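You operate a simulated robot arm through the tools that you are given. There is no shell and no other tool. Be economical: measure what you need, move in short steps, check, and stop when the job is done.

You are at the controls of a simulated robot arm. One attempt, no reset.

TASK
Take the small grey block on the top of the grey bench and put it away on the chest-high shelf of the parts bay. Take the magenta toner bottle and put it on the pair card. Put one of the black blocks from the top of the grey bench on the small ream there. Put the green block on the upper shelf under the grey bench away on the top of the packing table. Put the blue-tab tape strip on the top of the side bench away on the top of the packing table. Put the blue bin that says "D5" from the top of the side bench on the lower shelf under the grey bench and the blue bin that says "N4" on the top of the grey bench. The order is free. Set down upright: magenta toner bottle, green block.

The check looks at the end state, three seconds after you hand in, the way a careful person would. Anything else that was tipped, shoved, dropped, spilled or broken makes it a failure.

THE ROBOT
A 6-joint arm with a fingered hand on a trunk, on a base that drives. Base frame: it is fixed to the floor where the robot stands at the start and does not move with it; the origin is under the middle of the robot, x ahead of it, y to its left, z up; the surface under the hand at the start is at about z = 820. Lengths are in mm, angles in degrees, forces in N, time in s.
With the tool pointing down near the work surface it reaches from about 500 to 960 mm from the robot's upright axis, wherever it stands. Its first joint turns from -166.0 to 166.0 degrees. Places, roughly: black block [750, -500, 750]; blue bin [-1250, -1500, 750]; blue-tab tape strip (20x5x3 cm) [-400, -1300, 800]; chest-high shelf of the parts bay [-3800, 2400, 1300]; green block (5x5x6 cm) [400, -700, 500]; lower shelf under the grey bench [600, -100, 200]; magenta toner bottle [750, 0, 750]; pair card [-4000, -1750, 1000]; small grey block [500, 250, 750]; small ream [750, -750, 750]; top of the grey bench [700, -100, 800]; top of the packing table [-1500, 900, 800]. Payload 5 kg.
The TCP is the grasp point between the finger pads, 43 mm short of the fingertips. In the tool frame z runs along the fingers and y along their closing line. The gripper opens to 144 mm. The gripper's body begins 50 mm behind the TCP. The gripper is a hand of 5 fingers: y runs from the thumb to the fingers, the wrist lies at [-21, -133, -233] in the tool frame, and closing takes about 1.5 s.
Orientation is that of the tool frame in the base frame, as a unit quaternion [x, y, z, w]. With the fingers straight down and the wrist toward the robot, the tool's x, y and z point along [0, 1, 0], [1, 0, 0] and [0, 0, -1] of the base frame.

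THE INTERFACE
- The arm moves only by the tool nudge_tool. Its argument "commands" is one flat list of numbers, 7 for each row, row after row: the shift along the base's x, y, z in units of 20 mm (1.0 is 20 mm), then the turn, a rotation vector about the base's x, y, z in units of 8 degrees (1.0 is 8 degrees), then the gripper command, from -1 (shut) to 1 (fully open), values between in proportion. In form: [tx, ty, tz, rx, ry, rz, hand, tx, ty, tz, rx, ry, rz, hand, ...]. A call has 1 to 12 rows; each row shifts and turns the commanded pose from where the row before left it. A call with a number of a shift or a turn outside -1 to 1 is refused whole. A row lasts 0.2 s, in which the tool goes at most 50 mm and 8.6 degrees; a call with a longer step from one row to the next is refused whole, and so is a gripper value outside its range. Where a pose cannot be reached the arm comes as near as it can. A force on the tool above 40 N (or 10 N above the force at the start of the call, whichever is more), or a blocked arm, ends the call early, and 0.2 s more pass. Each finger travels about 72 mm/s and halts on what it meets, pressing with about 32 N; the grip force reading is that of the motor and also rises with nothing between the fingers. The clock runs only during rows and for 0.2 s after the last one: add rows that do not move to give the fingers time. It gives the time, the measured TCP pose, the force on the tool (base axes), the opening and the grip force at its end, in the units of the frame above (readings bear some noise), with the torque about the TCP (base axes, N m) and any sound that the robot's microphone picked up.
- Cameras (640 x 400 px; columns grow to the right, rows downward): "scene" is now at [15.4, 118.2, 1588.1]; the picture's right is [-0.45, -0.89, 0.00], its down [-0.72, 0.36, -0.59] and it looks along [0.53, -0.26, -0.81] (base axes); focal length 248 px, centre (320, 200). "wrist" rides on the gripper at [86, -108, -168] in the tool frame; the picture's right is [-0.80, 0.28, -0.53], its down [-0.54, -0.73, 0.42] and it looks along [-0.27, 0.63, 0.73] (tool axes); focal length 275 px, centre (320, 200). There is no depth. A picture from a camera that has moved, and an enlarged one, comes with that camera's place and axes in the base frame and with its lens. The place of the scene camera against the robot may be out by one fixed shift of up to 18 mm in any direction.
- capture(camera): a new picture of that camera. No time passes.
- move_column(by): slides the trunk up (or, below 0, down) by that many mm; the arm and the scene camera ride with it, the base frame stays. It gives what a move gives, with no picture.
- steer(legs): drives the robot by 1 to 6 legs, each [ahead, left, turn to the left] in mm, mm and degrees, along the robot's own axes; the way and the turn of a leg run together, so that a leg with both is an arc; at most 1500 mm and 180 degrees a leg. The arm and the cameras ride along, it lands a little off, and it stops where it bumps. It gives what a move gives.
- preshape(shape): the hand has 5 fingers and takes this shape, open, in about a second: jaw (thumb against the fingers, like two jaws); tri (thumb and two fingers); tip (a fingertip pinch); poke (one finger out to press); point (the index stretched); flat (the hand flat); cup (the hand cupped); fist (a fist). The gripper value then closes the fingers along that shape, each until it touches; the sizes above hold for jaw. It gives what a move gives, with no picture.
- turn_head(pan, tilt): turns the head with the scene camera to pan (to the left, within 155 degrees either way) and tilt (down, from -29 to 69), counted from straight ahead of the robot. It gives what a move gives.
- inspect(camera, box): a new picture of the part [left, top, right, bottom] of that camera's present view, enlarged. No time passes.
- job_done(): hands the job in; it is judged then, once.

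Go step by step. Nothing tells you exact positions but the pictures and the camera data: compare them with the known pose of the tool, close in by small moves and look again before you grip or let go. The budget is 207 turns and 200 pictures, counting those below and the enlarged ones. Unless the task says otherwise, let go and move clear before handing in.

The tools are called by a JSON object that holds its "fn" and its "kwargs". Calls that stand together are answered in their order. nudge_tool: Moves the arm, as the interface text tells. Its arguments: {"type":"object","properties":{"commands":{"type":"array","items":{"type":"number"}}},"required":["commands"]} The other tools are called the same way: move_column (by) slides the trunk up or down; preshape (shape) gives the hand a shape; steer (legs) drives the base; turn_head (pan, tilt) turns the head that bears the scene camera; capture (camera) takes a picture; inspect (camera, box) takes an enlarged picture of a part of a camera's view; job_done () hands the job in.

At the start:

```text
time_s: 0.0
tool_pos: [369.5, -304.1, 1159.5]
ee_rot: [0.707, 0.708, 0.0, 0.0]
ft_force: [-0.4, -0.4, 0.0]
torque: [0.01, 0.01, -0.03]
finger_gap: 143.4
finger_force: 0.1
shape: jaw
trunk travel left (down, up): [-525.0, 65.0]
robot x, y, heading: [2.6, -1.8, 0.2]
head pan, tilt: [-26.7, 54.0]
```

scene: 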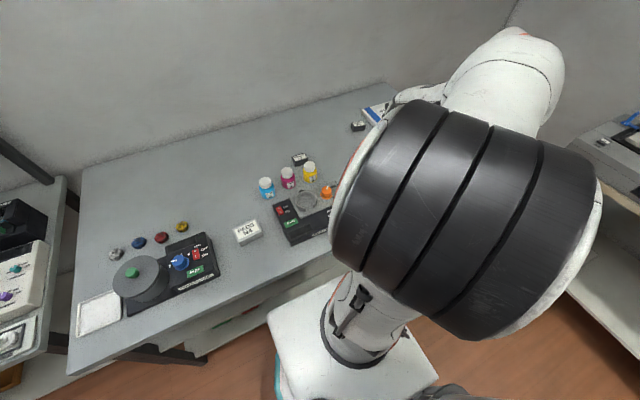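
wrist: 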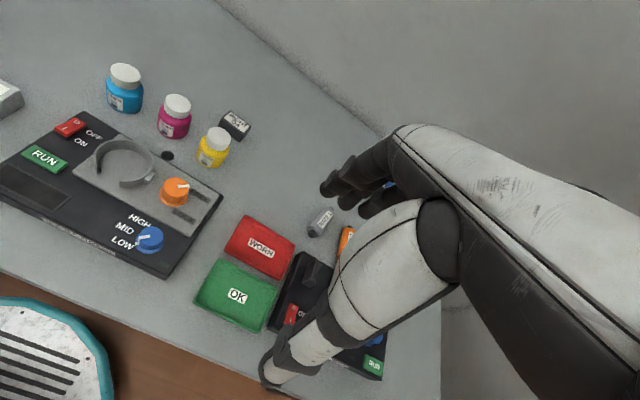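

I see the grey bench with toner bottles, machines and small blocks ahead. I'll look around with the head first to locate everything.

{"fn": "turn_head", "kwargs": {"pan": 10, "tilt": 50}}

{"fn": "capture", "kwargs": {"camera": "scene"}}

{"fn": "turn_head", "kwargs": {"pan": -75, "tilt": 45}}

{"fn": "capture", "kwargs": {"camera": "scene"}}

{"fn": "turn_head", "kwargs": {"pan": -130, "tilt": 30}}

{"fn": "capture", "kwargs": {"camera": "scene"}}

{"fn": "turn_head", "kwargs": {"pan": 150, "tilt": 20}}

{"fn": "capture", "kwargs": {"camera": "scene"}}

```text
time_s: 1.0
tool_pos: [368.0, -304.4, 1160.0]
ee_rot: [0.707, 0.707, -0.001, 0.0]
ft_force: [0.1, 0.2, -0.1]
torque: [-0.02, -0.02, 0.01]
finger_gap: 143.5
finger_force: 0.0
shape: jaw
trunk travel left (down, up): [-525.0, 65.0]
robot x, y, heading: [-2.5, -0.3, 0.0]
head pan, tilt: [10.0, 50.0]
```

```text
197 pictures are left
camera scene: at [26.0, 164.4, 1593.3], right [0.17, -0.98, 0.0], down [-0.75, -0.13, -0.64], along [0.63, 0.11, -0.77], focal length 248 px, centre (320, 200)
```

scene: 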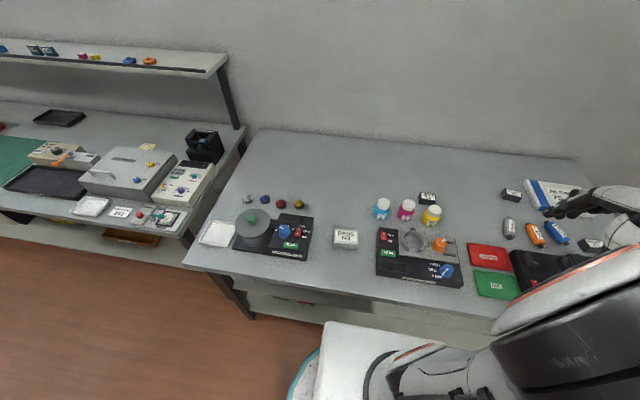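

```text
time_s: 2.6
tool_pos: [368.5, -304.3, 1159.8]
ee_rot: [0.707, 0.707, 0.0, 0.001]
ft_force: [-1.2, 0.3, 0.1]
torque: [0.03, 0.01, -0.02]
finger_gap: 143.8
finger_force: 0.0
shape: jaw
trunk travel left (down, up): [-525.0, 65.0]
robot x, y, heading: [3.9, -1.2, -0.0]
head pan, tilt: [-75.0, 45.0]
```

```text
196 pictures are left
camera scene: at [-28.8, 72.5, 1600.2], right [-0.97, -0.26, 0.0], down [-0.18, 0.68, -0.71], along [0.18, -0.68, -0.71], focal length 248 px, centre (320, 200)
```

scene: 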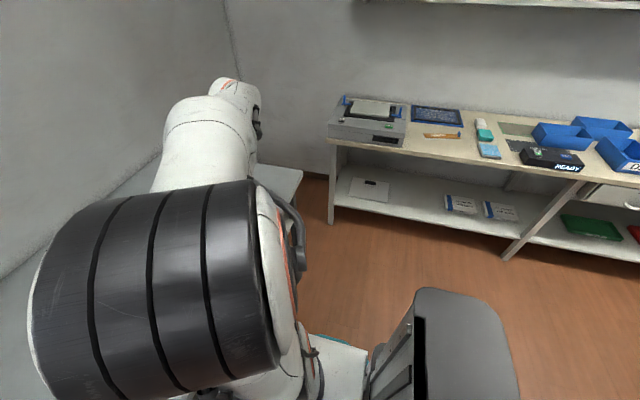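

```text
time_s: 3.9
tool_pos: [367.8, -304.3, 1159.4]
ee_rot: [0.707, 0.707, -0.001, 0.0]
ft_force: [-1.1, -0.9, -0.9]
torque: [0.0, -0.03, 0.01]
finger_gap: 143.5
finger_force: 0.1
shape: jaw
trunk travel left (down, up): [-525.0, 65.0]
robot x, y, heading: [1.8, 1.0, -0.1]
head pan, tilt: [-130.0, 30.0]
```

```text
195 pictures are left
camera scene: at [-108.0, 81.8, 1622.8], right [-0.77, 0.64, 0.0], down [0.32, 0.38, -0.87], along [-0.56, -0.66, -0.5], focal length 248 px, centre (320, 200)
```

scene: 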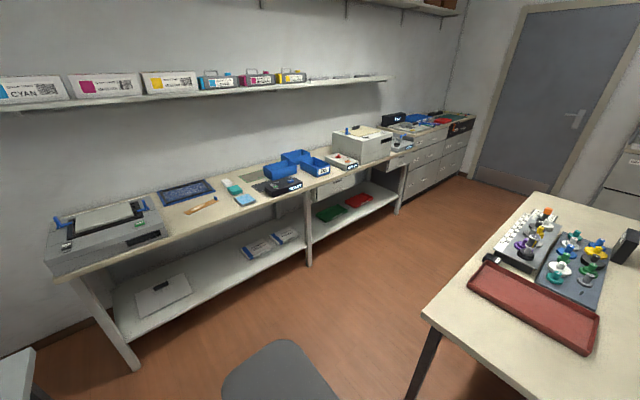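

```text
time_s: 7.7
tool_pos: [369.2, -306.1, 1159.6]
ee_rot: [0.707, 0.707, 0.0, 0.0]
ft_force: [0.5, -0.1, 0.6]
torque: [-0.01, -0.01, 0.01]
finger_gap: 143.3
finger_force: 0.0
shape: jaw
trunk travel left (down, up): [-525.0, 65.0]
robot x, y, heading: [-0.6, 3.2, 0.1]
head pan, tilt: [150.0, 20.0]
```

```text
194 pictures are left
camera scene: at [-130.5, 197.7, 1638.9], right [0.5, 0.87, 0.0], down [0.3, -0.17, -0.94], along [-0.81, 0.47, -0.34], focal length 248 px, centre (320, 200)
```

scene: 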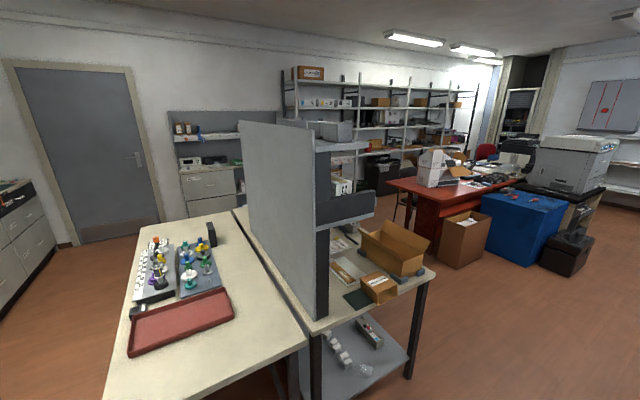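

Now a closer look at the grey bench from the head camera.

{"fn": "turn_head", "kwargs": {"pan": -10, "tilt": 50}}

{"fn": "inspect", "kwargs": {"camera": "scene", "box": [140, 140, 380, 290]}}

{"fn": "inspect", "kwargs": {"camera": "scene", "box": [340, 120, 580, 270]}}

```text
time_s: 10.2
tool_pos: [367.9, -304.3, 1159.7]
ee_rot: [0.707, 0.707, 0.0, 0.0]
ft_force: [-0.6, 0.7, -0.6]
torque: [0.05, 0.0, 0.01]
finger_gap: 143.4
finger_force: 0.0
shape: jaw
trunk travel left (down, up): [-525.0, 65.0]
robot x, y, heading: [-1.4, 3.3, -0.2]
head pan, tilt: [-10.0, 50.0]
```

```text
2.67 times, centred on (260, 215) of scene
camera zoom: at [26.0, 137.7, 1593.3], right [-0.17, -0.98, 0.0], down [-0.75, 0.13, -0.64], along [0.63, -0.11, -0.77], focal length 661 px, centre (480, 160)
```

zoom: 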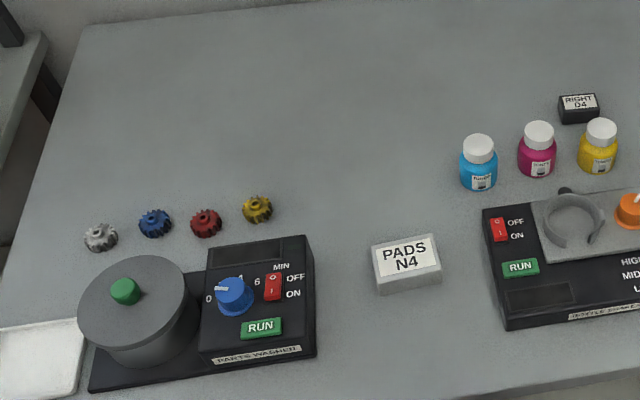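

```text
2.67 times, centred on (460, 195) of scene
camera zoom: at [26.0, 137.7, 1593.3], right [-0.17, -0.98, 0.0], down [-0.75, 0.13, -0.64], along [0.63, -0.11, -0.77], focal length 661 px, centre (-53, 213)
```

zoom: 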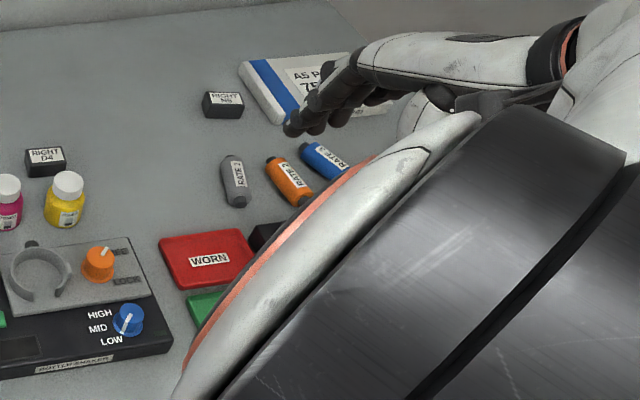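

The grey block is "PADS N4", the black ones are "RIGHT D4" and another, and the small ream lies at the far right. I'll slide right to get the black block and the ream in reach.

{"fn": "steer", "kwargs": {"legs": [[0, -480, 0]]}}

{"fn": "turn_head", "kwargs": {"pan": 20, "tilt": 50}}

{"fn": "capture", "kwargs": {"camera": "scene"}}

{"fn": "capture", "kwargs": {"camera": "wrist"}}

```text
time_s: 13.1
tool_pos: [367.2, -791.0, 1158.4]
ee_rot: [0.709, 0.705, 0.0, 0.0]
ft_force: [-0.2, 0.3, -0.4]
torque: [0.02, 0.03, -0.02]
finger_gap: 143.5
finger_force: 0.0
shape: jaw
trunk travel left (down, up): [-525.0, 65.0]
robot x, y, heading: [-0.7, -486.6, -0.2]
head pan, tilt: [-10.0, 50.0]
```

```text
time_s: 14.0
tool_pos: [367.4, -791.8, 1158.7]
ee_rot: [0.708, 0.707, 0.0, 0.001]
ft_force: [-0.5, 0.7, 0.1]
torque: [0.0, 0.03, 0.01]
finger_gap: 143.8
finger_force: 0.1
shape: jaw
trunk travel left (down, up): [-525.0, 65.0]
robot x, y, heading: [0.8, -491.1, -0.2]
head pan, tilt: [20.0, 50.0]
```

```text
191 pictures are left
camera scene: at [22.3, -308.3, 1593.3], right [0.34, -0.94, 0.0], down [-0.72, -0.26, -0.64], along [0.6, 0.22, -0.77], focal length 248 px, centre (320, 200)
```

scene: 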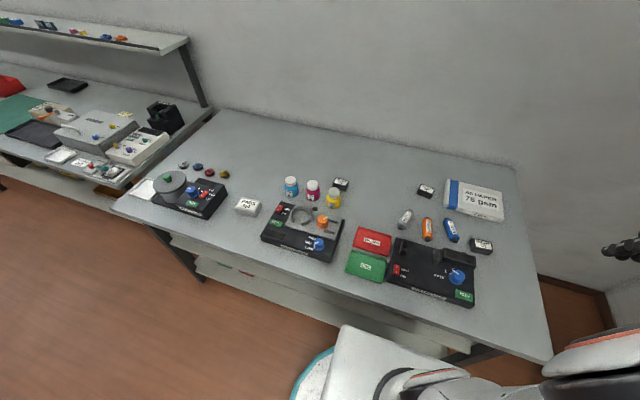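

```text
190 pictures are left
camera wrist: at [258.4, -705.4, 1325.7], right [0.28, -0.8, 0.53], down [-0.73, -0.54, -0.42], along [0.63, -0.27, -0.73], focal length 275 px, centre (320, 200)
```

wrist: 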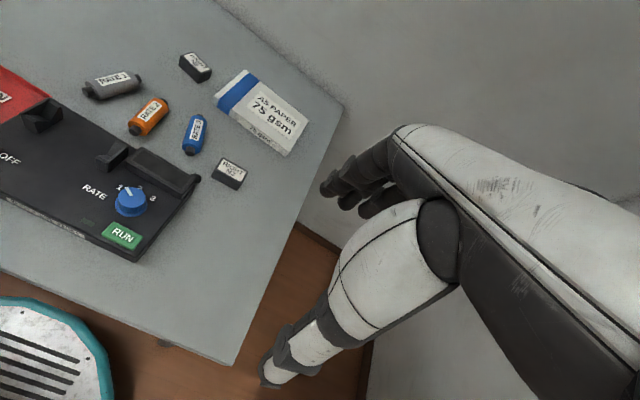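

Two black blocks lie near the ream. I'll enlarge the region to see their outlines and clearances.

{"fn": "inspect", "kwargs": {"camera": "scene", "box": [380, 160, 540, 260]}}

{"fn": "inspect", "kwargs": {"camera": "wrist", "box": [130, 40, 330, 200]}}

```text
4.00 times, centred on (460, 210) of scene
camera zoom: at [22.3, -308.3, 1593.3], right [0.34, -0.94, 0.0], down [-0.72, -0.26, -0.64], along [0.6, 0.22, -0.77], focal length 992 px, centre (-240, 160)
```

zoom: 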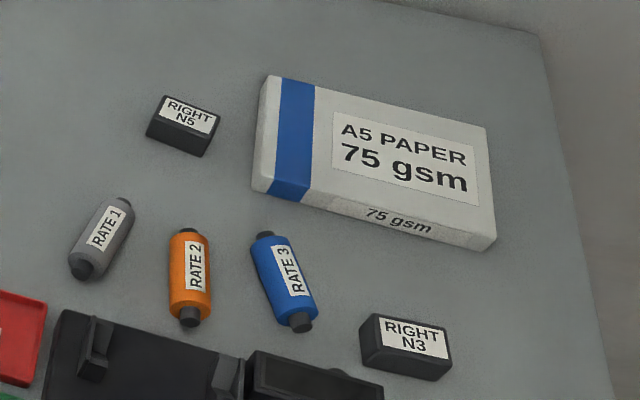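

```text
2.50 times, centred on (230, 120) of wrist
camera zoom: at [258.4, -705.4, 1325.7], right [0.28, -0.8, 0.53], down [-0.73, -0.54, -0.42], along [0.63, -0.27, -0.73], focal length 688 px, centre (545, 400)
```

zoom: 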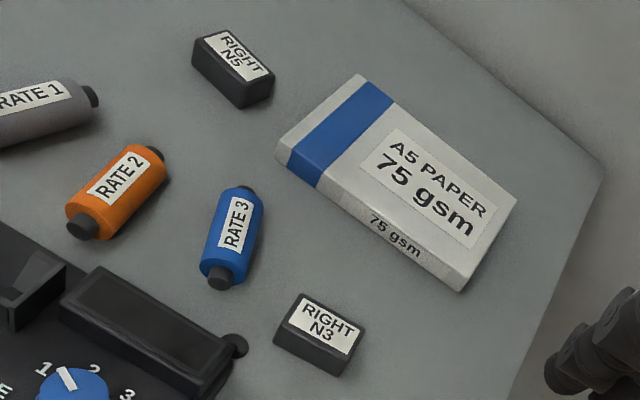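

N5 is the most isolated block: I place it at about (804, -483), top near z 850, its long side along y. The ream centre is about (792, -658). I'll move the hand above N5.

{"fn": "nudge_tool", "kwargs": {"commands": [0.993, 0.7, -0.45, 0, 0, -0.5, 0.3, 0.993, 0.7, -0.45, 0, 0, 0, 0.3, 0.993, 0.7, -0.45, 0, 0, 0, 0.3, 0.993, 0.7, -0.45, 0, 0, 0, 0.3, 0.993, 0.7, -0.45, 0, 0, 0, 0.3, 0.993, 0.7, -0.45, 0, 0, 0, 0.3, 0.993, 0.7, -0.45, 0, 0, 0, 0.3, 0.993, 0.7, -0.45, 0, 0, 0, 0.3, 0.993, 0.7, -0.45, 0, 0, 0, 0.3, 0.993, 0.7, -0.45, 0, 0, 0, 0.3, 0.993, 0.7, -0.45, 0, 0, 0, 0.3]}}

{"fn": "nudge_tool", "kwargs": {"commands": [0.993, 0.7, -0.45, 0, 0, 0, 0.3, 0.993, 0.7, -0.45, 0, 0, 0, 0.3, 0.993, 0.7, -0.45, 0, 0, 0, 0.3, 0.993, 0.7, -0.45, 0, 0, 0, 0.3, 0.993, 0.7, -0.45, 0, 0, 0, 0.3, 0.993, 0.7, -0.45, 0, 0, 0, 0.3, 0.993, 0.7, -0.45, 0, 0, 0, 0.3, 0.993, 0.7, -0.45, 0, 0, 0, 0.3, 0.993, 0.7, -0.45, 0, 0, 0, 0.3, 0.993, 0.7, -0.45, 0, 0, 0, 0.3, 0.993, 0.7, -0.45, 0, 0, 0, 0.3, 0, 0, 0, 0, 0, 0, 0.3]}}

{"fn": "capture", "kwargs": {"camera": "wrist"}}

{"fn": "capture", "kwargs": {"camera": "scene"}}

```text
time_s: 16.4
tool_pos: [585.8, -637.6, 1060.7]
ee_rot: [0.733, 0.68, 0.0, 0.0]
ft_force: [-1.0, -0.8, -0.2]
torque: [0.01, 0.02, -0.01]
finger_gap: 94.2
finger_force: 0.0
shape: jaw
trunk travel left (down, up): [-525.0, 65.0]
robot x, y, heading: [-0.3, -486.8, -0.3]
head pan, tilt: [20.0, 50.0]
```

```text
time_s: 19.0
tool_pos: [803.0, -483.8, 962.0]
ee_rot: [0.733, 0.681, -0.001, 0.0]
ft_force: [-0.1, 0.5, -0.1]
torque: [-0.01, 0.01, -0.01]
finger_gap: 93.9
finger_force: 0.1
shape: jaw
trunk travel left (down, up): [-525.0, 65.0]
robot x, y, heading: [0.8, -483.7, -0.5]
head pan, tilt: [20.0, 50.0]
```

```text
187 pictures are left
camera wrist: at [701.1, -390.1, 1127.5], right [0.22, -0.81, 0.53], down [-0.76, -0.49, -0.42], along [0.61, -0.31, -0.73], focal length 275 px, centre (320, 200)
```

wrist: 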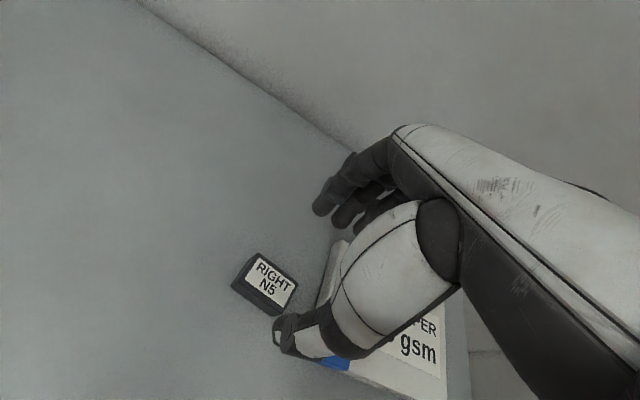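

```text
186 pictures are left
camera scene: at [22.6, -308.1, 1593.3], right [0.34, -0.94, 0.0], down [-0.72, -0.26, -0.64], along [0.6, 0.22, -0.77], focal length 248 px, centre (320, 200)
```

scene: 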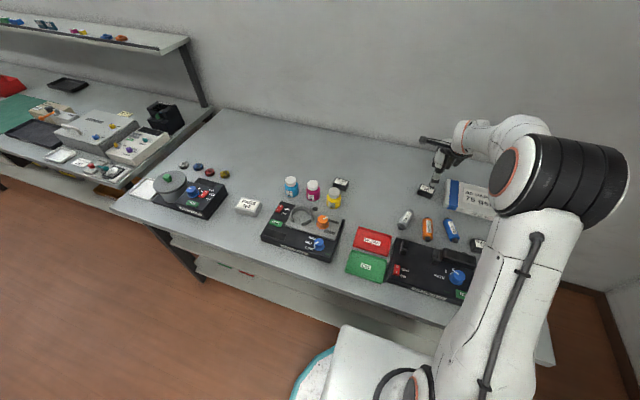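

The hand lines up over N5. I'll descend and check before closing.

{"fn": "nudge_tool", "kwargs": {"commands": [0.05, 0.04, -0.9, 0, 0, 0, 0.3, 0, 0, -0.9, 0, 0, 0, 0.3, 0, 0, -0.9, 0, 0, 0, 0.3, 0, 0, -0.9, 0, 0, 0, 0.3, 0, 0, -0.9, 0, 0, 0, 0.3, 0, 0, 0, 0, 0, 0, 0.3]}}

{"fn": "capture", "kwargs": {"camera": "wrist"}}

{"fn": "inspect", "kwargs": {"camera": "scene", "box": [390, 120, 510, 220]}}

```text
time_s: 20.4
tool_pos: [805.2, -481.9, 871.3]
ee_rot: [0.732, 0.681, 0.0, 0.0]
ft_force: [0.4, -0.4, -0.5]
torque: [0.01, 0.05, 0.01]
finger_gap: 94.0
finger_force: 0.1
shape: jaw
trunk travel left (down, up): [-525.0, 65.0]
robot x, y, heading: [3.3, -486.4, -0.1]
head pan, tilt: [20.0, 50.0]
```

```text
185 pictures are left
camera wrist: at [704.0, -388.8, 1038.8], right [0.23, -0.81, 0.53], down [-0.76, -0.49, -0.42], along [0.61, -0.31, -0.73], focal length 275 px, centre (320, 200)
```

wrist: 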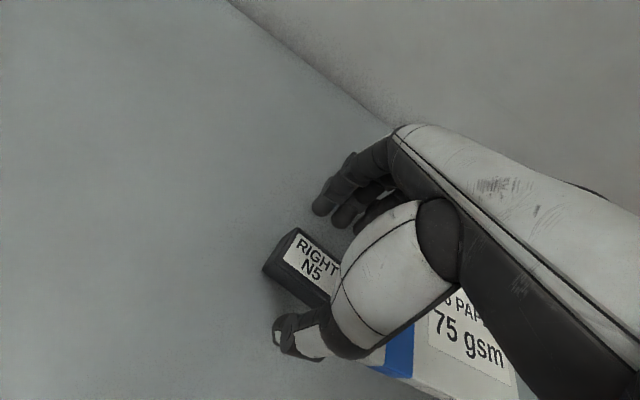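

```text
4.00 times, centred on (450, 170) of scene
camera zoom: at [22.6, -308.2, 1593.3], right [0.34, -0.94, 0.0], down [-0.72, -0.26, -0.64], along [0.6, 0.22, -0.77], focal length 992 px, centre (-200, 320)
```

zoom: 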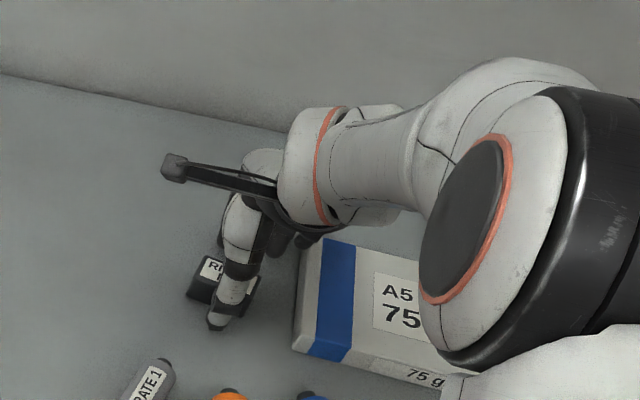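

No contact with the bench, and the block sits between thumb and fingers. Closing now.

{"fn": "nudge_tool", "kwargs": {"commands": [0, 0, -0.1, 0, 0, 0, -1, 0, 0, 0, 0, 0, 0, -1, 0, 0, 0, 0, 0, 0, -1, 0, 0, 0, 0, 0, 0, -1, 0, 0, 0, 0, 0, 0, -1, 0, 0, 0, 0, 0, 0, -1, 0, 0, 0, 0, 0, 0, -1, 0, 0, 0, 0, 0, 0, -1]}}

{"fn": "nudge_tool", "kwargs": {"commands": [0, 0, 0.9, 0, 0, 0, -1, 0, 0, 0.9, 0, 0, 0, -1, 0, 0, 0.9, 0, 0, 0, -1, 0, 0, 0.9, 0, 0, 0, -1, 0, 0, 0, 0, 0, 0, -1]}}

{"fn": "capture", "kwargs": {"camera": "wrist"}}

{"fn": "inspect", "kwargs": {"camera": "scene", "box": [390, 100, 530, 220]}}

```text
time_s: 22.2
tool_pos: [806.6, -480.9, 870.1]
ee_rot: [0.733, 0.68, 0.0, 0.0]
ft_force: [0.8, -0.6, 0.7]
torque: [-0.02, 0.02, -0.01]
finger_gap: 34.9
finger_force: 32.4
shape: jaw
trunk travel left (down, up): [-525.0, 65.0]
robot x, y, heading: [0.3, -485.4, -0.2]
head pan, tilt: [20.0, 50.0]
```

```text
time_s: 23.4
tool_pos: [805.2, -483.6, 941.5]
ee_rot: [0.733, 0.68, 0.0, 0.0]
ft_force: [0.0, 0.0, -1.8]
torque: [0.0, -0.04, -0.04]
finger_gap: 34.8
finger_force: 31.7
shape: jaw
trunk travel left (down, up): [-525.0, 65.0]
robot x, y, heading: [-0.2, -483.5, -0.1]
head pan, tilt: [20.0, 50.0]
```

```text
183 pictures are left
camera wrist: at [702.9, -390.3, 1108.2], right [0.23, -0.81, 0.53], down [-0.76, -0.49, -0.42], along [0.6, -0.31, -0.73], focal length 275 px, centre (320, 200)
```

wrist: 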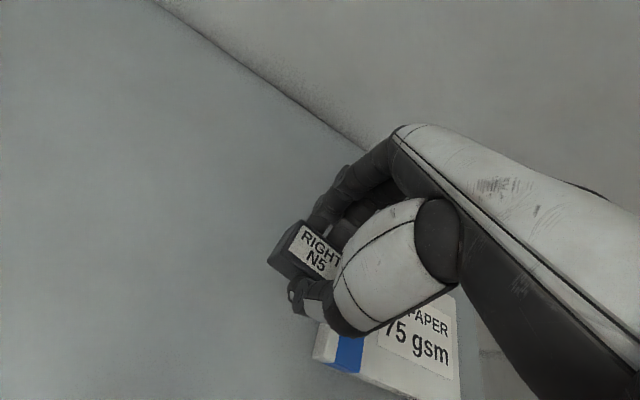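

```text
3.33 times, centred on (460, 160) of scene
camera zoom: at [22.4, -308.2, 1593.3], right [0.34, -0.94, 0.0], down [-0.72, -0.26, -0.64], along [0.6, 0.22, -0.77], focal length 826 px, centre (-147, 333)
```

zoom: 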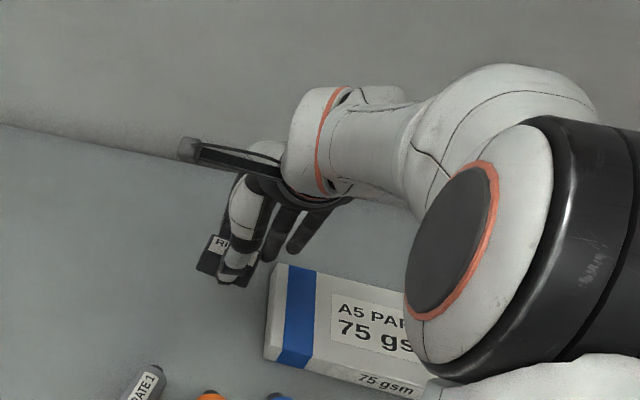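

N5 is held. I'll carry it over the ream centre and lower slowly until it touches.

{"fn": "nudge_tool", "kwargs": {"commands": [-0.08, -1, 0, 0, 0, 0, -1, -0.08, -1, 0, 0, 0, 0, -1, -0.08, -1, 0, 0, 0, 0, -1, -0.08, -1, 0, 0, 0, 0, -1, -0.08, -1, 0, 0, 0, 0, -1, -0.08, -1, 0, 0, 0, 0, -1, -0.08, -1, 0, 0, 0, 0, -1, -0.08, -1, 0, 0, 0, 0, -1, 0, 0, 0, 0, 0, 0, -1]}}

{"fn": "inspect", "kwargs": {"camera": "scene", "box": [390, 100, 530, 220]}}

{"fn": "capture", "kwargs": {"camera": "wrist"}}

```text
time_s: 25.4
tool_pos: [792.7, -643.1, 942.7]
ee_rot: [0.733, 0.68, -0.001, -0.001]
ft_force: [0.2, -0.2, -0.2]
torque: [-0.01, 0.01, -0.02]
finger_gap: 35.1
finger_force: 32.2
shape: jaw
trunk travel left (down, up): [-525.0, 65.0]
robot x, y, heading: [-2.6, -485.1, -0.1]
head pan, tilt: [20.0, 50.0]
```

```text
3.33 times, centred on (460, 160) of scene
camera zoom: at [22.5, -308.4, 1593.4], right [0.34, -0.94, 0.0], down [-0.72, -0.26, -0.64], along [0.6, 0.22, -0.77], focal length 826 px, centre (-147, 333)
```

zoom: 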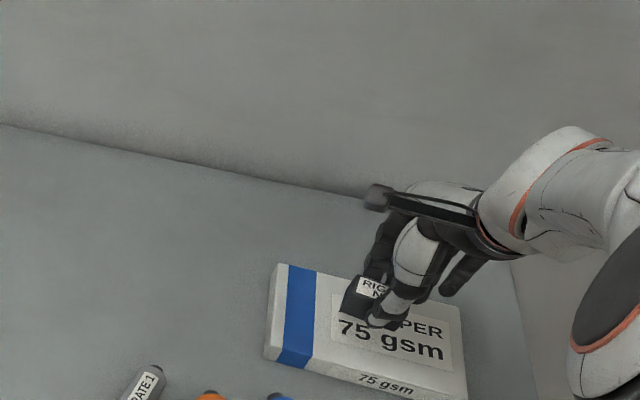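

```text
180 pictures are left
camera wrist: at [690.8, -549.7, 1107.6], right [0.23, -0.81, 0.53], down [-0.76, -0.49, -0.42], along [0.61, -0.31, -0.73], focal length 275 px, centre (320, 200)
```

wrist: 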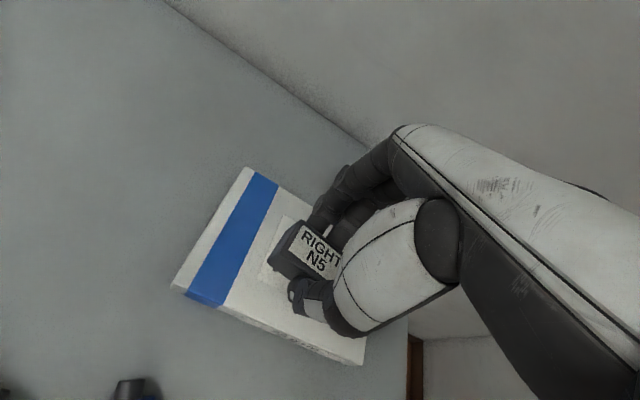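

Block is over the ream. Lowering to just above, then feeling for contact.

{"fn": "nudge_tool", "kwargs": {"commands": [0, 0, -0.7, 0, 0, 0, -1, 0, 0, -0.7, 0, 0, 0, -1, 0, 0, -0.3, 0, 0, 0, -1, 0, 0, 0, 0, 0, 0, -1]}}

{"fn": "nudge_tool", "kwargs": {"commands": [0, 0, -0.15, 0, 0, 0, -1, 0, 0, -0.15, 0, 0, 0, -1, 0, 0, 0, 0, 0, 0, -1]}}

{"fn": "inspect", "kwargs": {"camera": "scene", "box": [410, 140, 530, 230]}}

```text
time_s: 26.4
tool_pos: [794.5, -641.2, 907.6]
ee_rot: [0.733, 0.68, 0.0, 0.0]
ft_force: [-0.2, 1.0, -1.1]
torque: [-0.02, 0.0, 0.02]
finger_gap: 34.8
finger_force: 32.2
shape: jaw
trunk travel left (down, up): [-525.0, 65.0]
robot x, y, heading: [1.5, -484.9, -0.2]
head pan, tilt: [20.0, 50.0]
```

```text
time_s: 27.2
tool_pos: [793.0, -642.0, 901.7]
ee_rot: [0.733, 0.681, -0.001, 0.001]
ft_force: [0.4, -0.5, -1.0]
torque: [-0.01, 0.0, -0.02]
finger_gap: 35.0
finger_force: 32.0
shape: jaw
trunk travel left (down, up): [-525.0, 65.0]
robot x, y, heading: [0.1, -485.1, -0.2]
head pan, tilt: [20.0, 50.0]
```

```text
4.44 times, centred on (470, 185) of scene
camera zoom: at [22.5, -308.3, 1593.3], right [0.34, -0.94, 0.0], down [-0.72, -0.26, -0.64], along [0.6, 0.22, -0.77], focal length 1102 px, centre (-347, 267)
```

zoom: 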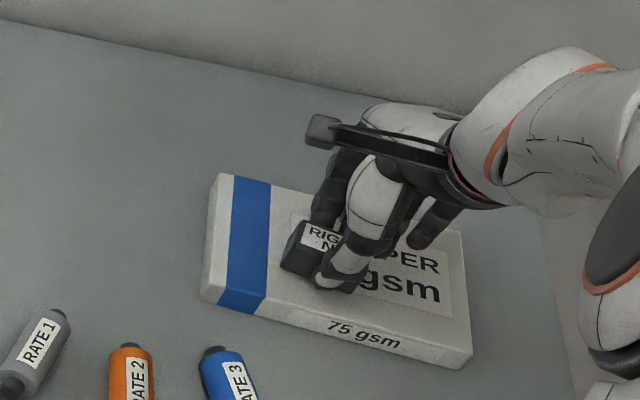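

{"fn": "nudge_tool", "kwargs": {"commands": [0, 0, -0.15, 0, 0, 0, -1, 0, 0, -0.15, 0, 0, 0, -1, 0, 0, 0, 0, 0, 0, -1]}}

{"fn": "nudge_tool", "kwargs": {"commands": [0, 0, -0.1, 0, 0, 0, -1, 0, 0, -0.1, 0, 0, 0, -1, 0, 0, 0, 0, 0, 0, -1]}}

```text
time_s: 28.0
tool_pos: [792.7, -643.2, 896.0]
ee_rot: [0.733, 0.681, 0.0, 0.0]
ft_force: [-0.3, -0.5, 0.1]
torque: [-0.01, 0.01, -0.03]
finger_gap: 35.0
finger_force: 32.7
shape: jaw
trunk travel left (down, up): [-525.0, 65.0]
robot x, y, heading: [-1.3, -488.0, -0.3]
head pan, tilt: [20.0, 50.0]
```

```text
time_s: 28.8
tool_pos: [793.7, -643.1, 894.9]
ee_rot: [0.732, 0.681, 0.001, 0.002]
ft_force: [-3.0, 1.0, 16.1]
torque: [0.03, -0.02, 0.01]
finger_gap: 35.6
finger_force: 32.2
shape: jaw
trunk travel left (down, up): [-525.0, 65.0]
robot x, y, heading: [1.8, -485.7, 0.2]
head pan, tilt: [20.0, 50.0]
```

Contact with the ream (16 N). Releasing and rising.

{"fn": "nudge_tool", "kwargs": {"commands": [0, 0, 0.1, 0, 0, 0, -0.3, 0, 0, 0, 0, 0, 0, 0.0, 0, 0, 0, 0, 0, 0, 0.3, 0, 0, 0, 0, 0, 0, 0.3, 0, 0, 0.8, 0, 0, 0, 0.3, 0, 0, 1, 0, 0, 0, 0.3, 0, 0, 1, 0, 0, 0, 0.3, 0, 0, 1, 0, 0, 0, 0.3, 0, 0, 1, 0, 0, 0, 0.3, 0, 0, 1, 0, 0, 0, 0.3, 0, 0, 1, 0, 0, 0, 0.3]}}

{"fn": "inspect", "kwargs": {"camera": "scene", "box": [410, 140, 530, 230]}}

{"fn": "capture", "kwargs": {"camera": "wrist"}}

```text
time_s: 31.2
tool_pos: [793.2, -642.6, 1030.1]
ee_rot: [0.732, 0.681, 0.0, 0.0]
ft_force: [0.4, -0.1, -0.6]
torque: [0.01, -0.01, 0.01]
finger_gap: 93.0
finger_force: 0.1
shape: jaw
trunk travel left (down, up): [-525.0, 65.0]
robot x, y, heading: [-0.1, -486.0, -0.0]
head pan, tilt: [20.0, 50.0]
```

```text
4.44 times, centred on (470, 185) of scene
camera zoom: at [22.2, -308.2, 1593.3], right [0.34, -0.94, 0.0], down [-0.72, -0.26, -0.64], along [0.6, 0.22, -0.77], focal length 1102 px, centre (-347, 267)
```

zoom: 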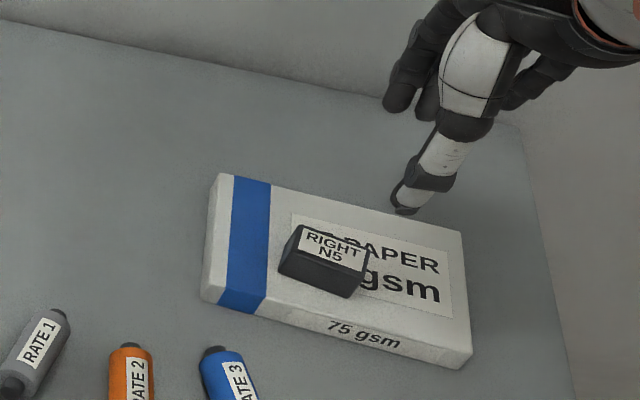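

```text
177 pictures are left
camera wrist: at [690.2, -550.0, 1196.1], right [0.22, -0.82, 0.53], down [-0.76, -0.49, -0.42], along [0.6, -0.31, -0.73], focal length 275 px, centre (320, 200)
```

wrist: 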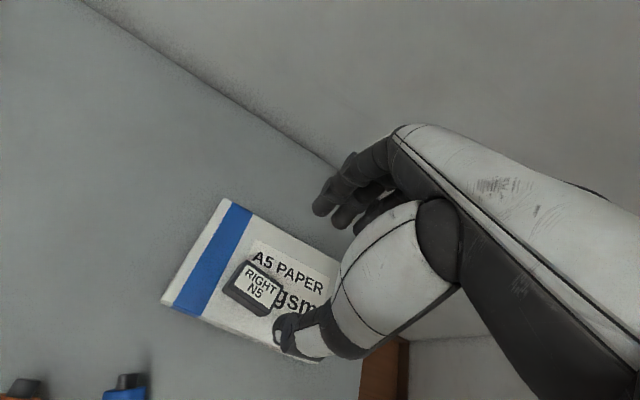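

N5 sits on the ream. Next the green block under the bench: I retract the arm and look around before backing away.

{"fn": "nudge_tool", "kwargs": {"commands": [-1, 0.3, 0.5, 0, 0, 0.5, 1, -1, 0.3, 0.5, 0, 0, 0, 1, -1, 0.3, 0.5, 0, 0, 0, 1, -1, 0.3, 0.5, 0, 0, 0, 1, -1, 0.3, 0.5, 0, 0, 0, 1, -1, 0.3, 0.5, 0, 0, 0, 1, -1, 0.3, 0.5, 0, 0, 0, 1, -1, 0.3, 0.5, 0, 0, 0, 1, -1, 0.3, 0.5, 0, 0, 0, 1, -1, 0.3, 0.5, 0, 0, 0, 1, -1, 0.3, 0.5, 0, 0, 0, 1, -1, 0.3, 0.5, 0, 0, 0, 1]}}

{"fn": "turn_head", "kwargs": {"pan": -140, "tilt": 50}}

{"fn": "capture", "kwargs": {"camera": "scene"}}

{"fn": "turn_head", "kwargs": {"pan": 150, "tilt": 45}}

{"fn": "capture", "kwargs": {"camera": "scene"}}

```text
time_s: 33.8
tool_pos: [553.3, -571.2, 1150.7]
ee_rot: [0.708, 0.706, 0.0, 0.0]
ft_force: [-1.3, 0.0, 0.4]
torque: [0.01, -0.03, 0.0]
finger_gap: 143.6
finger_force: 0.0
shape: jaw
trunk travel left (down, up): [-525.0, 65.0]
robot x, y, heading: [-0.9, -487.3, -0.1]
head pan, tilt: [20.0, 50.0]
```

```text
time_s: 36.3
tool_pos: [555.0, -571.7, 1150.8]
ee_rot: [0.708, 0.706, 0.0, -0.001]
ft_force: [-0.8, 1.0, 0.7]
torque: [0.02, -0.01, 0.02]
finger_gap: 143.6
finger_force: 0.1
shape: jaw
trunk travel left (down, up): [-525.0, 65.0]
robot x, y, heading: [-0.8, -489.2, 0.2]
head pan, tilt: [-140.0, 50.0]
```

```text
176 pictures are left
camera scene: at [-109.2, -383.7, 1593.3], right [-0.64, 0.77, 0.0], down [0.59, 0.49, -0.64], along [-0.49, -0.41, -0.77], focal length 248 px, centre (320, 200)
```

scene: 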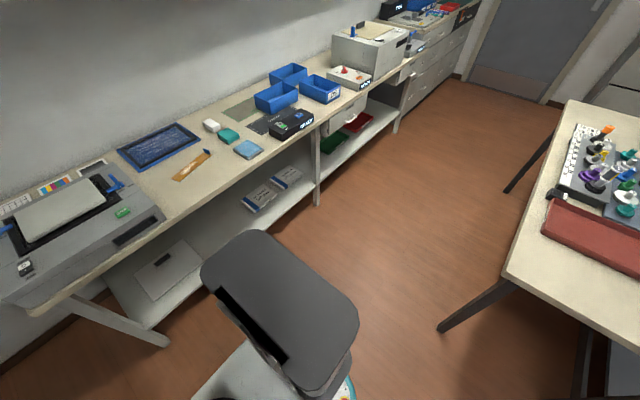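

```text
time_s: 40.2
tool_pos: [554.3, -571.1, 1150.5]
ee_rot: [0.708, 0.706, 0.001, 0.0]
ft_force: [-0.2, 0.4, 0.5]
torque: [0.02, 0.02, -0.01]
finger_gap: 144.0
finger_force: 0.0
shape: jaw
trunk travel left (down, up): [-525.0, 65.0]
robot x, y, heading: [-3.6, -485.3, -0.4]
head pan, tilt: [150.0, 45.0]
```

```text
175 pictures are left
camera scene: at [-120.4, -293.4, 1600.2], right [0.5, 0.86, 0.0], down [0.61, -0.36, -0.71], along [-0.61, 0.36, -0.71], focal length 248 px, centre (320, 200)
```

scene: 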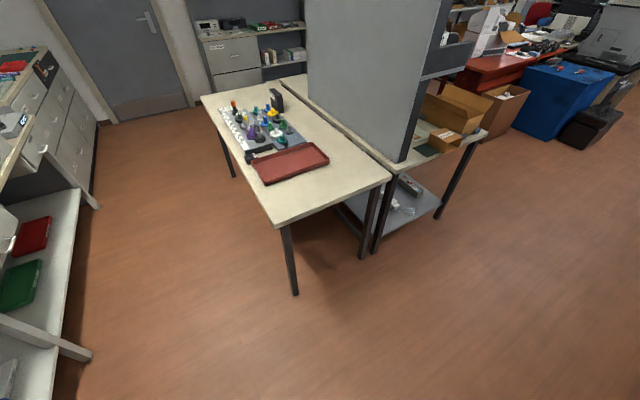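

The space behind is clear. I'll back away and lower the trunk so the camera can look under the bench.

{"fn": "steer", "kwargs": {"legs": [[-550, 0, 0]]}}

{"fn": "move_column", "kwargs": {"by": -450}}

{"fn": "turn_head", "kwargs": {"pan": 0, "tilt": 30}}

{"fn": "capture", "kwargs": {"camera": "scene"}}

{"fn": "capture", "kwargs": {"camera": "wrist"}}

```text
time_s: 43.4
tool_pos: [2.0, -567.9, 1150.2]
ee_rot: [0.706, 0.708, 0.001, 0.0]
ft_force: [0.1, 0.7, -0.8]
torque: [-0.04, -0.05, 0.01]
finger_gap: 143.8
finger_force: 0.0
shape: jaw
trunk travel left (down, up): [-525.0, 65.0]
robot x, y, heading: [-551.7, -482.6, 0.3]
head pan, tilt: [150.0, 45.0]
```

```text
refused: -450 is not a number from -400 to 400
```

```text
time_s: 45.8
tool_pos: [3.9, -567.4, 1150.9]
ee_rot: [0.706, 0.708, 0.0, 0.0]
ft_force: [-0.6, 0.2, 0.1]
torque: [0.0, -0.01, 0.02]
finger_gap: 143.8
finger_force: 0.1
shape: jaw
trunk travel left (down, up): [-525.0, 65.0]
robot x, y, heading: [-554.1, -486.0, 0.1]
head pan, tilt: [0.0, 30.0]
```

```text
174 pictures are left
camera scene: at [-512.3, -334.8, 1622.9], right [0.01, -1.0, 0.0], down [-0.5, 0.0, -0.87], along [0.87, 0.0, -0.5], focal length 248 px, centre (320, 200)
```

scene: 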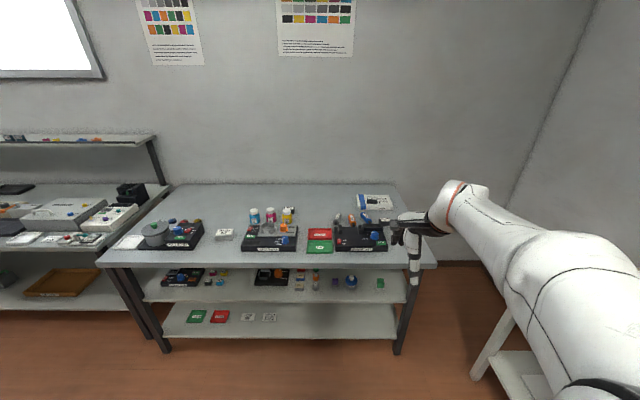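

```text
173 pictures are left
camera wrist: at [-106.1, -481.7, 1316.4], right [0.29, -0.8, 0.53], down [-0.72, -0.55, -0.42], along [0.63, -0.26, -0.73], focal length 275 px, centre (320, 200)
```

wrist: 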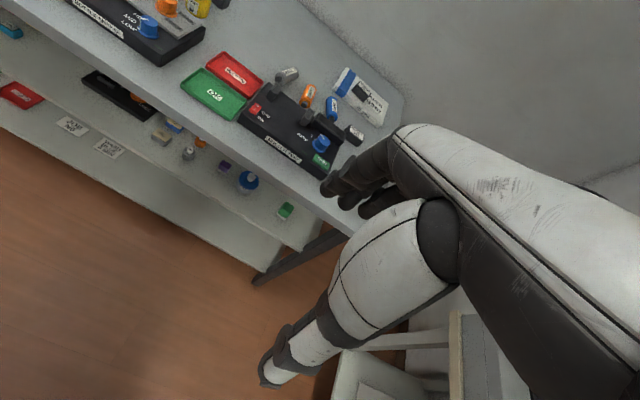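

The green block is on the upper shelf at about (465, -672). I'll lower the trunk and turn the hand to point forward and 30° down with the jaws closing sideways.

{"fn": "move_column", "kwargs": {"by": -300}}

{"fn": "nudge_tool", "kwargs": {"commands": [0, 0, 0, 0, 0, 1, 1, 0, 0, 0, 0, 0, 1, 1, 0, 0, 0, 0, 0, 1, 1, 0, 0, 0, 0, 0, 1, 1, 0, 0, 0, 0, 0, 1, 1, 0, 0, 0, 0, 0, 1, 1, 0, 0, 0, 0, 0, 1, 1, 0, 0, 0, 0, 0, 1, 1, 0, 0, 0, 0, 0, 1, 1, 0, 0, 0, 0, 0, 1, 1, 0, 0, 0, 0, 0, 1, 1, 0, 0, 0, 0, 0, 0.25, 1]}}

{"fn": "nudge_tool", "kwargs": {"commands": [0, 0, 0, 0, -1, 0, 1, 0, 0, 0, 0, -1, 0, 1, 0, 0, 0, 0, -1, 0, 1, 0, 0, 0, 0, -1, 0, 1, 0, 0, 0, 0, -1, 0, 1, 0, 0, 0, 0, -1, 0, 1, 0, 0, 0, 0, -1, 0, 1, 0, 0, 0, 0, -0.5, 0, 1, 0, 0, 0, 0, 0, 0, 1]}}

{"fn": "capture", "kwargs": {"camera": "scene"}}

{"fn": "capture", "kwargs": {"camera": "wrist"}}

```text
time_s: 48.8
tool_pos: [3.3, -568.9, 851.2]
ee_rot: [0.705, 0.709, 0.0, 0.0]
ft_force: [-0.4, 0.1, -0.9]
torque: [-0.01, -0.02, -0.02]
finger_gap: 143.4
finger_force: 0.1
shape: jaw
trunk travel left (down, up): [-225.0, 365.0]
robot x, y, heading: [-550.2, -485.6, 0.2]
head pan, tilt: [0.0, 30.0]
```

```text
time_s: 51.4
tool_pos: [3.7, -567.6, 849.9]
ee_rot: [-0.004, 1.0, 0.001, -0.001]
ft_force: [-0.2, -0.3, -0.6]
torque: [0.01, 0.0, -0.02]
finger_gap: 143.5
finger_force: 0.1
shape: jaw
trunk travel left (down, up): [-225.0, 365.0]
robot x, y, heading: [-553.1, -487.9, 0.4]
head pan, tilt: [0.0, 30.0]
```

```text
time_s: 53.4
tool_pos: [42.1, -464.2, 948.7]
ee_rot: [0.008, 0.891, -0.013, 0.454]
ft_force: [-0.3, -0.5, 1.3]
torque: [0.0, 0.0, -0.04]
finger_gap: 143.9
finger_force: 0.1
shape: jaw
out of reach, approached as far as the arm can: row 5, 6, 7, 8
trunk travel left (down, up): [-225.0, 365.0]
robot x, y, heading: [-552.2, -486.5, 0.3]
head pan, tilt: [0.0, 30.0]
```

```text
172 pictures are left
camera scene: at [-512.3, -334.8, 1322.8], right [0.0, -1.0, 0.0], down [-0.5, 0.0, -0.87], along [0.87, 0.0, -0.5], focal length 248 px, centre (320, 200)
```

scene: 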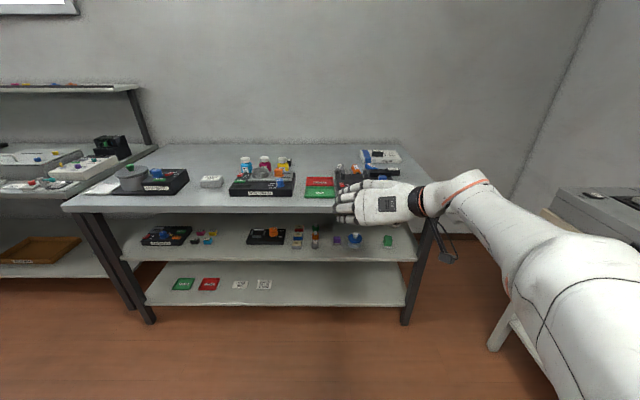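

```text
171 pictures are left
camera wrist: at [-147.2, -566.7, 977.3], right [0.04, 0.3, 0.95], down [0.64, -0.74, 0.2], along [0.77, 0.6, -0.22], focal length 275 px, centre (320, 200)
```

wrist: 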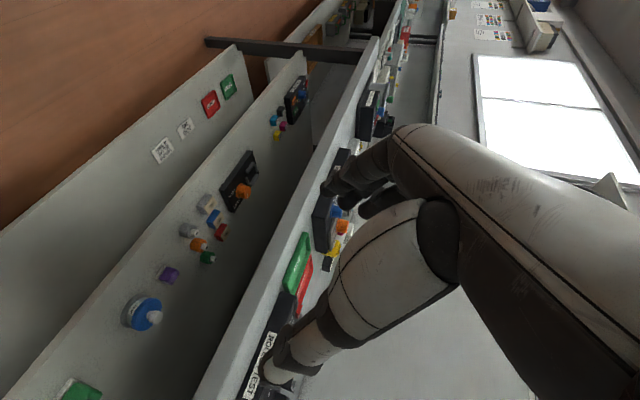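

The last tilt was out of reach near the body. I'll extend forward a bit and see whether the pose resolves.

{"fn": "nudge_tool", "kwargs": {"commands": [1, 0, 0, 0, 0, 0, 1, 1, 0, 0, 0, 0, 0, 1, 1, 0, 0, 0, 0, 0, 1, 1, 0, 0, 0, 0, 0, 1, 1, 0, 0, 0, 0, 0, 1, 1, 0, 0, 0, 0, 0, 1, 0, 0, 0, 0, 0, 0, 1]}}

{"fn": "capture", "kwargs": {"camera": "scene"}}

```text
time_s: 55.0
tool_pos: [164.0, -464.1, 946.2]
ee_rot: [0.008, 0.891, -0.014, 0.455]
ft_force: [1.2, -0.6, 0.3]
torque: [0.02, 0.01, -0.03]
finger_gap: 143.8
finger_force: 0.1
shape: jaw
trunk travel left (down, up): [-225.0, 365.0]
robot x, y, heading: [-555.5, -484.4, 0.5]
head pan, tilt: [0.0, 30.0]
```

```text
170 pictures are left
camera scene: at [-512.1, -334.9, 1322.8], right [0.0, -1.0, 0.0], down [-0.5, 0.0, -0.87], along [0.87, 0.0, -0.5], focal length 248 px, centre (320, 200)
```

scene: 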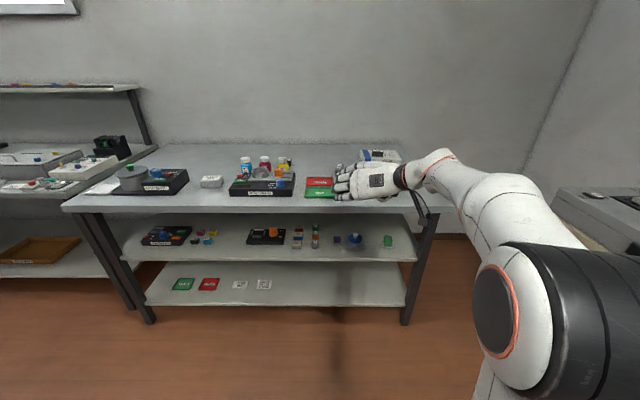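

The pose holds at 36° down pitch. I'll lower fully, slide right to line up with the green block, then bring the hand to block height in front of the shelf.

{"fn": "move_column", "kwargs": {"by": -225}}

{"fn": "steer", "kwargs": {"legs": [[0, -205, 0]]}}

{"fn": "nudge_tool", "kwargs": {"commands": [0, 0, -1, 0, 0, 0, 1, 0, 0, -1, 0, 0, 0, 1, 0, 0, -1, 0, 0, 0, 1, 0, 0, -1, 0, 0, 0, 1, 0, 0, -1, 0, 0, 0, 1, 0, 0, -1, 0, 0, 0, 1, 0, 0, -1, 0, 0, 0, 1, 0, 0, 0, 0, 0, 0, 1]}}

{"fn": "capture", "kwargs": {"camera": "scene"}}

{"fn": "capture", "kwargs": {"camera": "wrist"}}

```text
time_s: 57.3
tool_pos: [163.4, -463.6, 722.2]
ee_rot: [0.008, 0.891, -0.014, 0.454]
ft_force: [-0.8, -0.3, 0.6]
torque: [-0.03, -0.01, 0.01]
finger_gap: 143.9
finger_force: 0.0
shape: jaw
trunk travel left (down, up): [0.0, 590.0]
robot x, y, heading: [-549.9, -487.4, 0.5]
head pan, tilt: [0.0, 30.0]
```

```text
time_s: 59.0
tool_pos: [164.7, -669.3, 720.3]
ee_rot: [0.006, 0.891, -0.015, 0.454]
ft_force: [-1.3, 0.8, -0.1]
torque: [0.01, 0.02, 0.04]
finger_gap: 143.9
finger_force: 0.0
shape: jaw
trunk travel left (down, up): [0.0, 590.0]
robot x, y, heading: [-550.1, -688.2, 0.3]
head pan, tilt: [0.0, 30.0]
```

```text
time_s: 60.8
tool_pos: [189.4, -633.8, 648.9]
ee_rot: [0.008, 0.894, -0.018, 0.447]
ft_force: [0.0, 0.1, 1.1]
torque: [-0.01, -0.02, 0.02]
finger_gap: 144.0
finger_force: 0.0
shape: jaw
out of reach, approached as far as the arm can: row 3, 4, 5, 6, 7
trunk travel left (down, up): [0.0, 590.0]
robot x, y, heading: [-553.6, -694.3, 0.4]
head pan, tilt: [0.0, 30.0]
```

```text
169 pictures are left
camera scene: at [-511.3, -540.7, 1097.9], right [0.01, -1.0, 0.0], down [-0.5, 0.0, -0.87], along [0.87, 0.0, -0.5], focal length 248 px, centre (320, 200)
```

scene: 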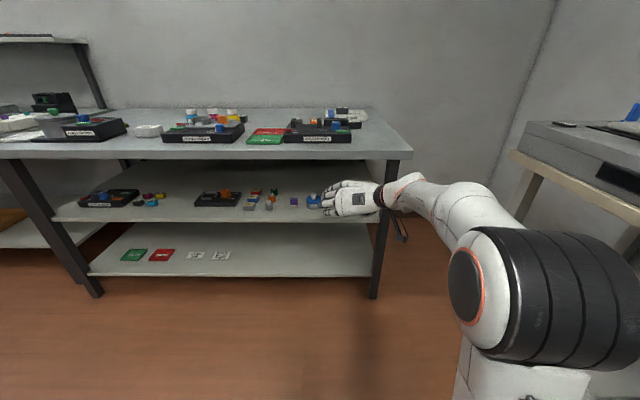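

```text
168 pictures are left
camera wrist: at [-0.4, -735.3, 682.6], right [0.06, 0.3, 0.95], down [0.64, -0.74, 0.2], along [0.77, 0.6, -0.24], focal length 275 px, centre (320, 200)
```

wrist: 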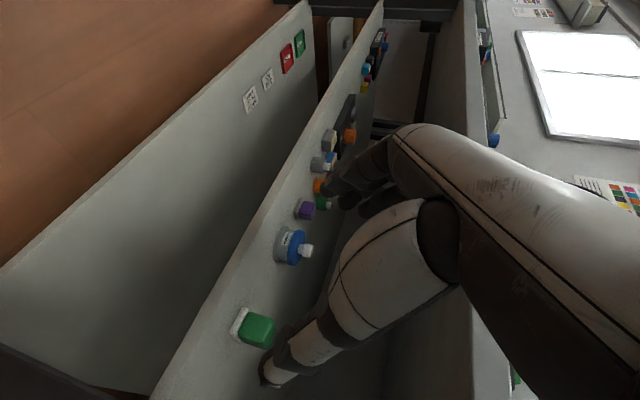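

The arm resists going lower in this posture when near. I'll back the base 200 mm and try with the arm more extended.

{"fn": "steer", "kwargs": {"legs": [[-200, 0, 0]]}}

{"fn": "nudge_tool", "kwargs": {"commands": [1, -0.2, 0, 0, 0, 0, 1, 1, -0.2, 0, 0, 0, 0, 1, 1, -0.2, 0, 0, 0, 0, 1, 1, -0.2, 0, 0, 0, 0, 1, 1, -0.2, 0, 0, 0, 0, 1, 1, -0.2, 0, 0, 0, 0, 1, 1, -0.2, 0, 0, 0, 0, 1, 1, -0.2, 0, 0, 0, 0, 1]}}

{"fn": "nudge_tool", "kwargs": {"commands": [0, 0, -1, 0, 0, 0, 1, 0, 0, -1, 0, 0, 0, 1, 0, 0, -1, 0, 0, 0, 1, 0, 0, -1, 0, 0, 0, 1, 0, 0, -1, 0, 0, 0, 1, 0, 0, 0, 0, 0, 0, 1]}}

{"fn": "capture", "kwargs": {"camera": "scene"}}

```text
time_s: 62.4
tool_pos: [-12.6, -635.2, 650.1]
ee_rot: [0.009, 0.894, -0.018, 0.447]
ft_force: [0.0, -0.1, 0.7]
torque: [-0.02, -0.01, 0.01]
finger_gap: 144.1
finger_force: 0.0
shape: jaw
trunk travel left (down, up): [0.0, 590.0]
robot x, y, heading: [-754.8, -695.3, 0.5]
head pan, tilt: [0.0, 30.0]
```

```text
time_s: 64.2
tool_pos: [148.1, -666.1, 650.7]
ee_rot: [0.009, 0.894, -0.019, 0.447]
ft_force: [0.8, -0.1, 0.4]
torque: [0.03, 0.02, -0.01]
finger_gap: 143.8
finger_force: 0.0
shape: jaw
trunk travel left (down, up): [0.0, 590.0]
robot x, y, heading: [-755.5, -692.6, 0.3]
head pan, tilt: [0.0, 30.0]
```

```text
time_s: 65.6
tool_pos: [147.6, -664.9, 549.8]
ee_rot: [0.009, 0.894, -0.018, 0.447]
ft_force: [-0.1, 0.6, -0.2]
torque: [0.02, -0.02, -0.01]
finger_gap: 144.1
finger_force: 0.1
shape: jaw
trunk travel left (down, up): [0.0, 590.0]
robot x, y, heading: [-750.9, -694.3, 0.4]
head pan, tilt: [0.0, 30.0]
```

```text
167 pictures are left
camera scene: at [-712.3, -541.8, 1097.9], right [0.01, -1.0, 0.0], down [-0.5, 0.0, -0.87], along [0.87, 0.01, -0.5], focal length 248 px, centre (320, 200)
```

scene: 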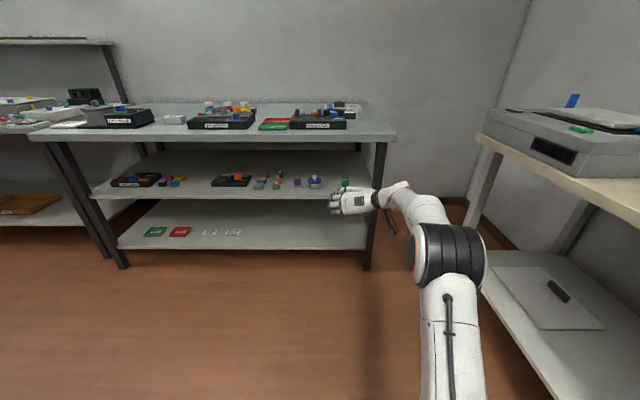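

Extended posture works: TCP at z 550 in front of the shelf. Let me look closely at the block with both cameras.

{"fn": "inspect", "kwargs": {"camera": "scene", "box": [280, 140, 400, 240]}}

{"fn": "capture", "kwargs": {"camera": "wrist"}}

```text
4.00 times, centred on (340, 190) of scene
camera zoom: at [-712.3, -541.8, 1097.9], right [0.01, -1.0, 0.0], down [-0.5, 0.0, -0.87], along [0.87, 0.01, -0.5], focal length 992 px, centre (240, 240)
```

zoom: 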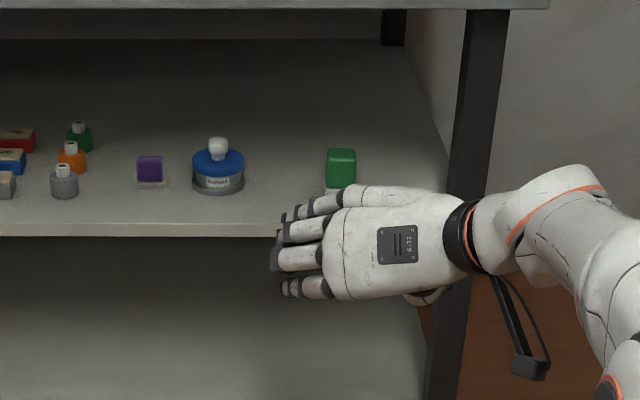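

```text
165 pictures are left
camera wrist: at [-41.9, -767.2, 582.6], right [0.06, 0.31, 0.95], down [0.64, -0.74, 0.2], along [0.77, 0.6, -0.24], focal length 275 px, centre (320, 200)
```

wrist: 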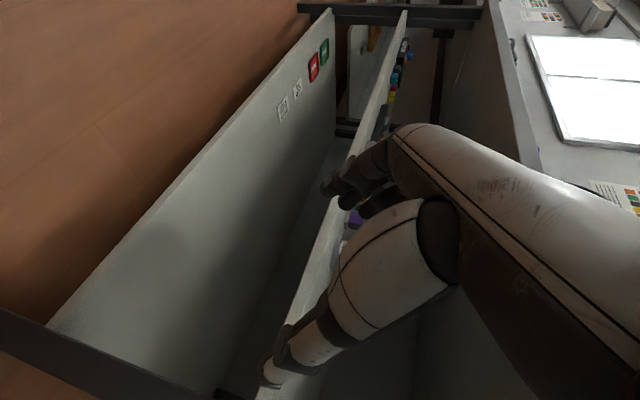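

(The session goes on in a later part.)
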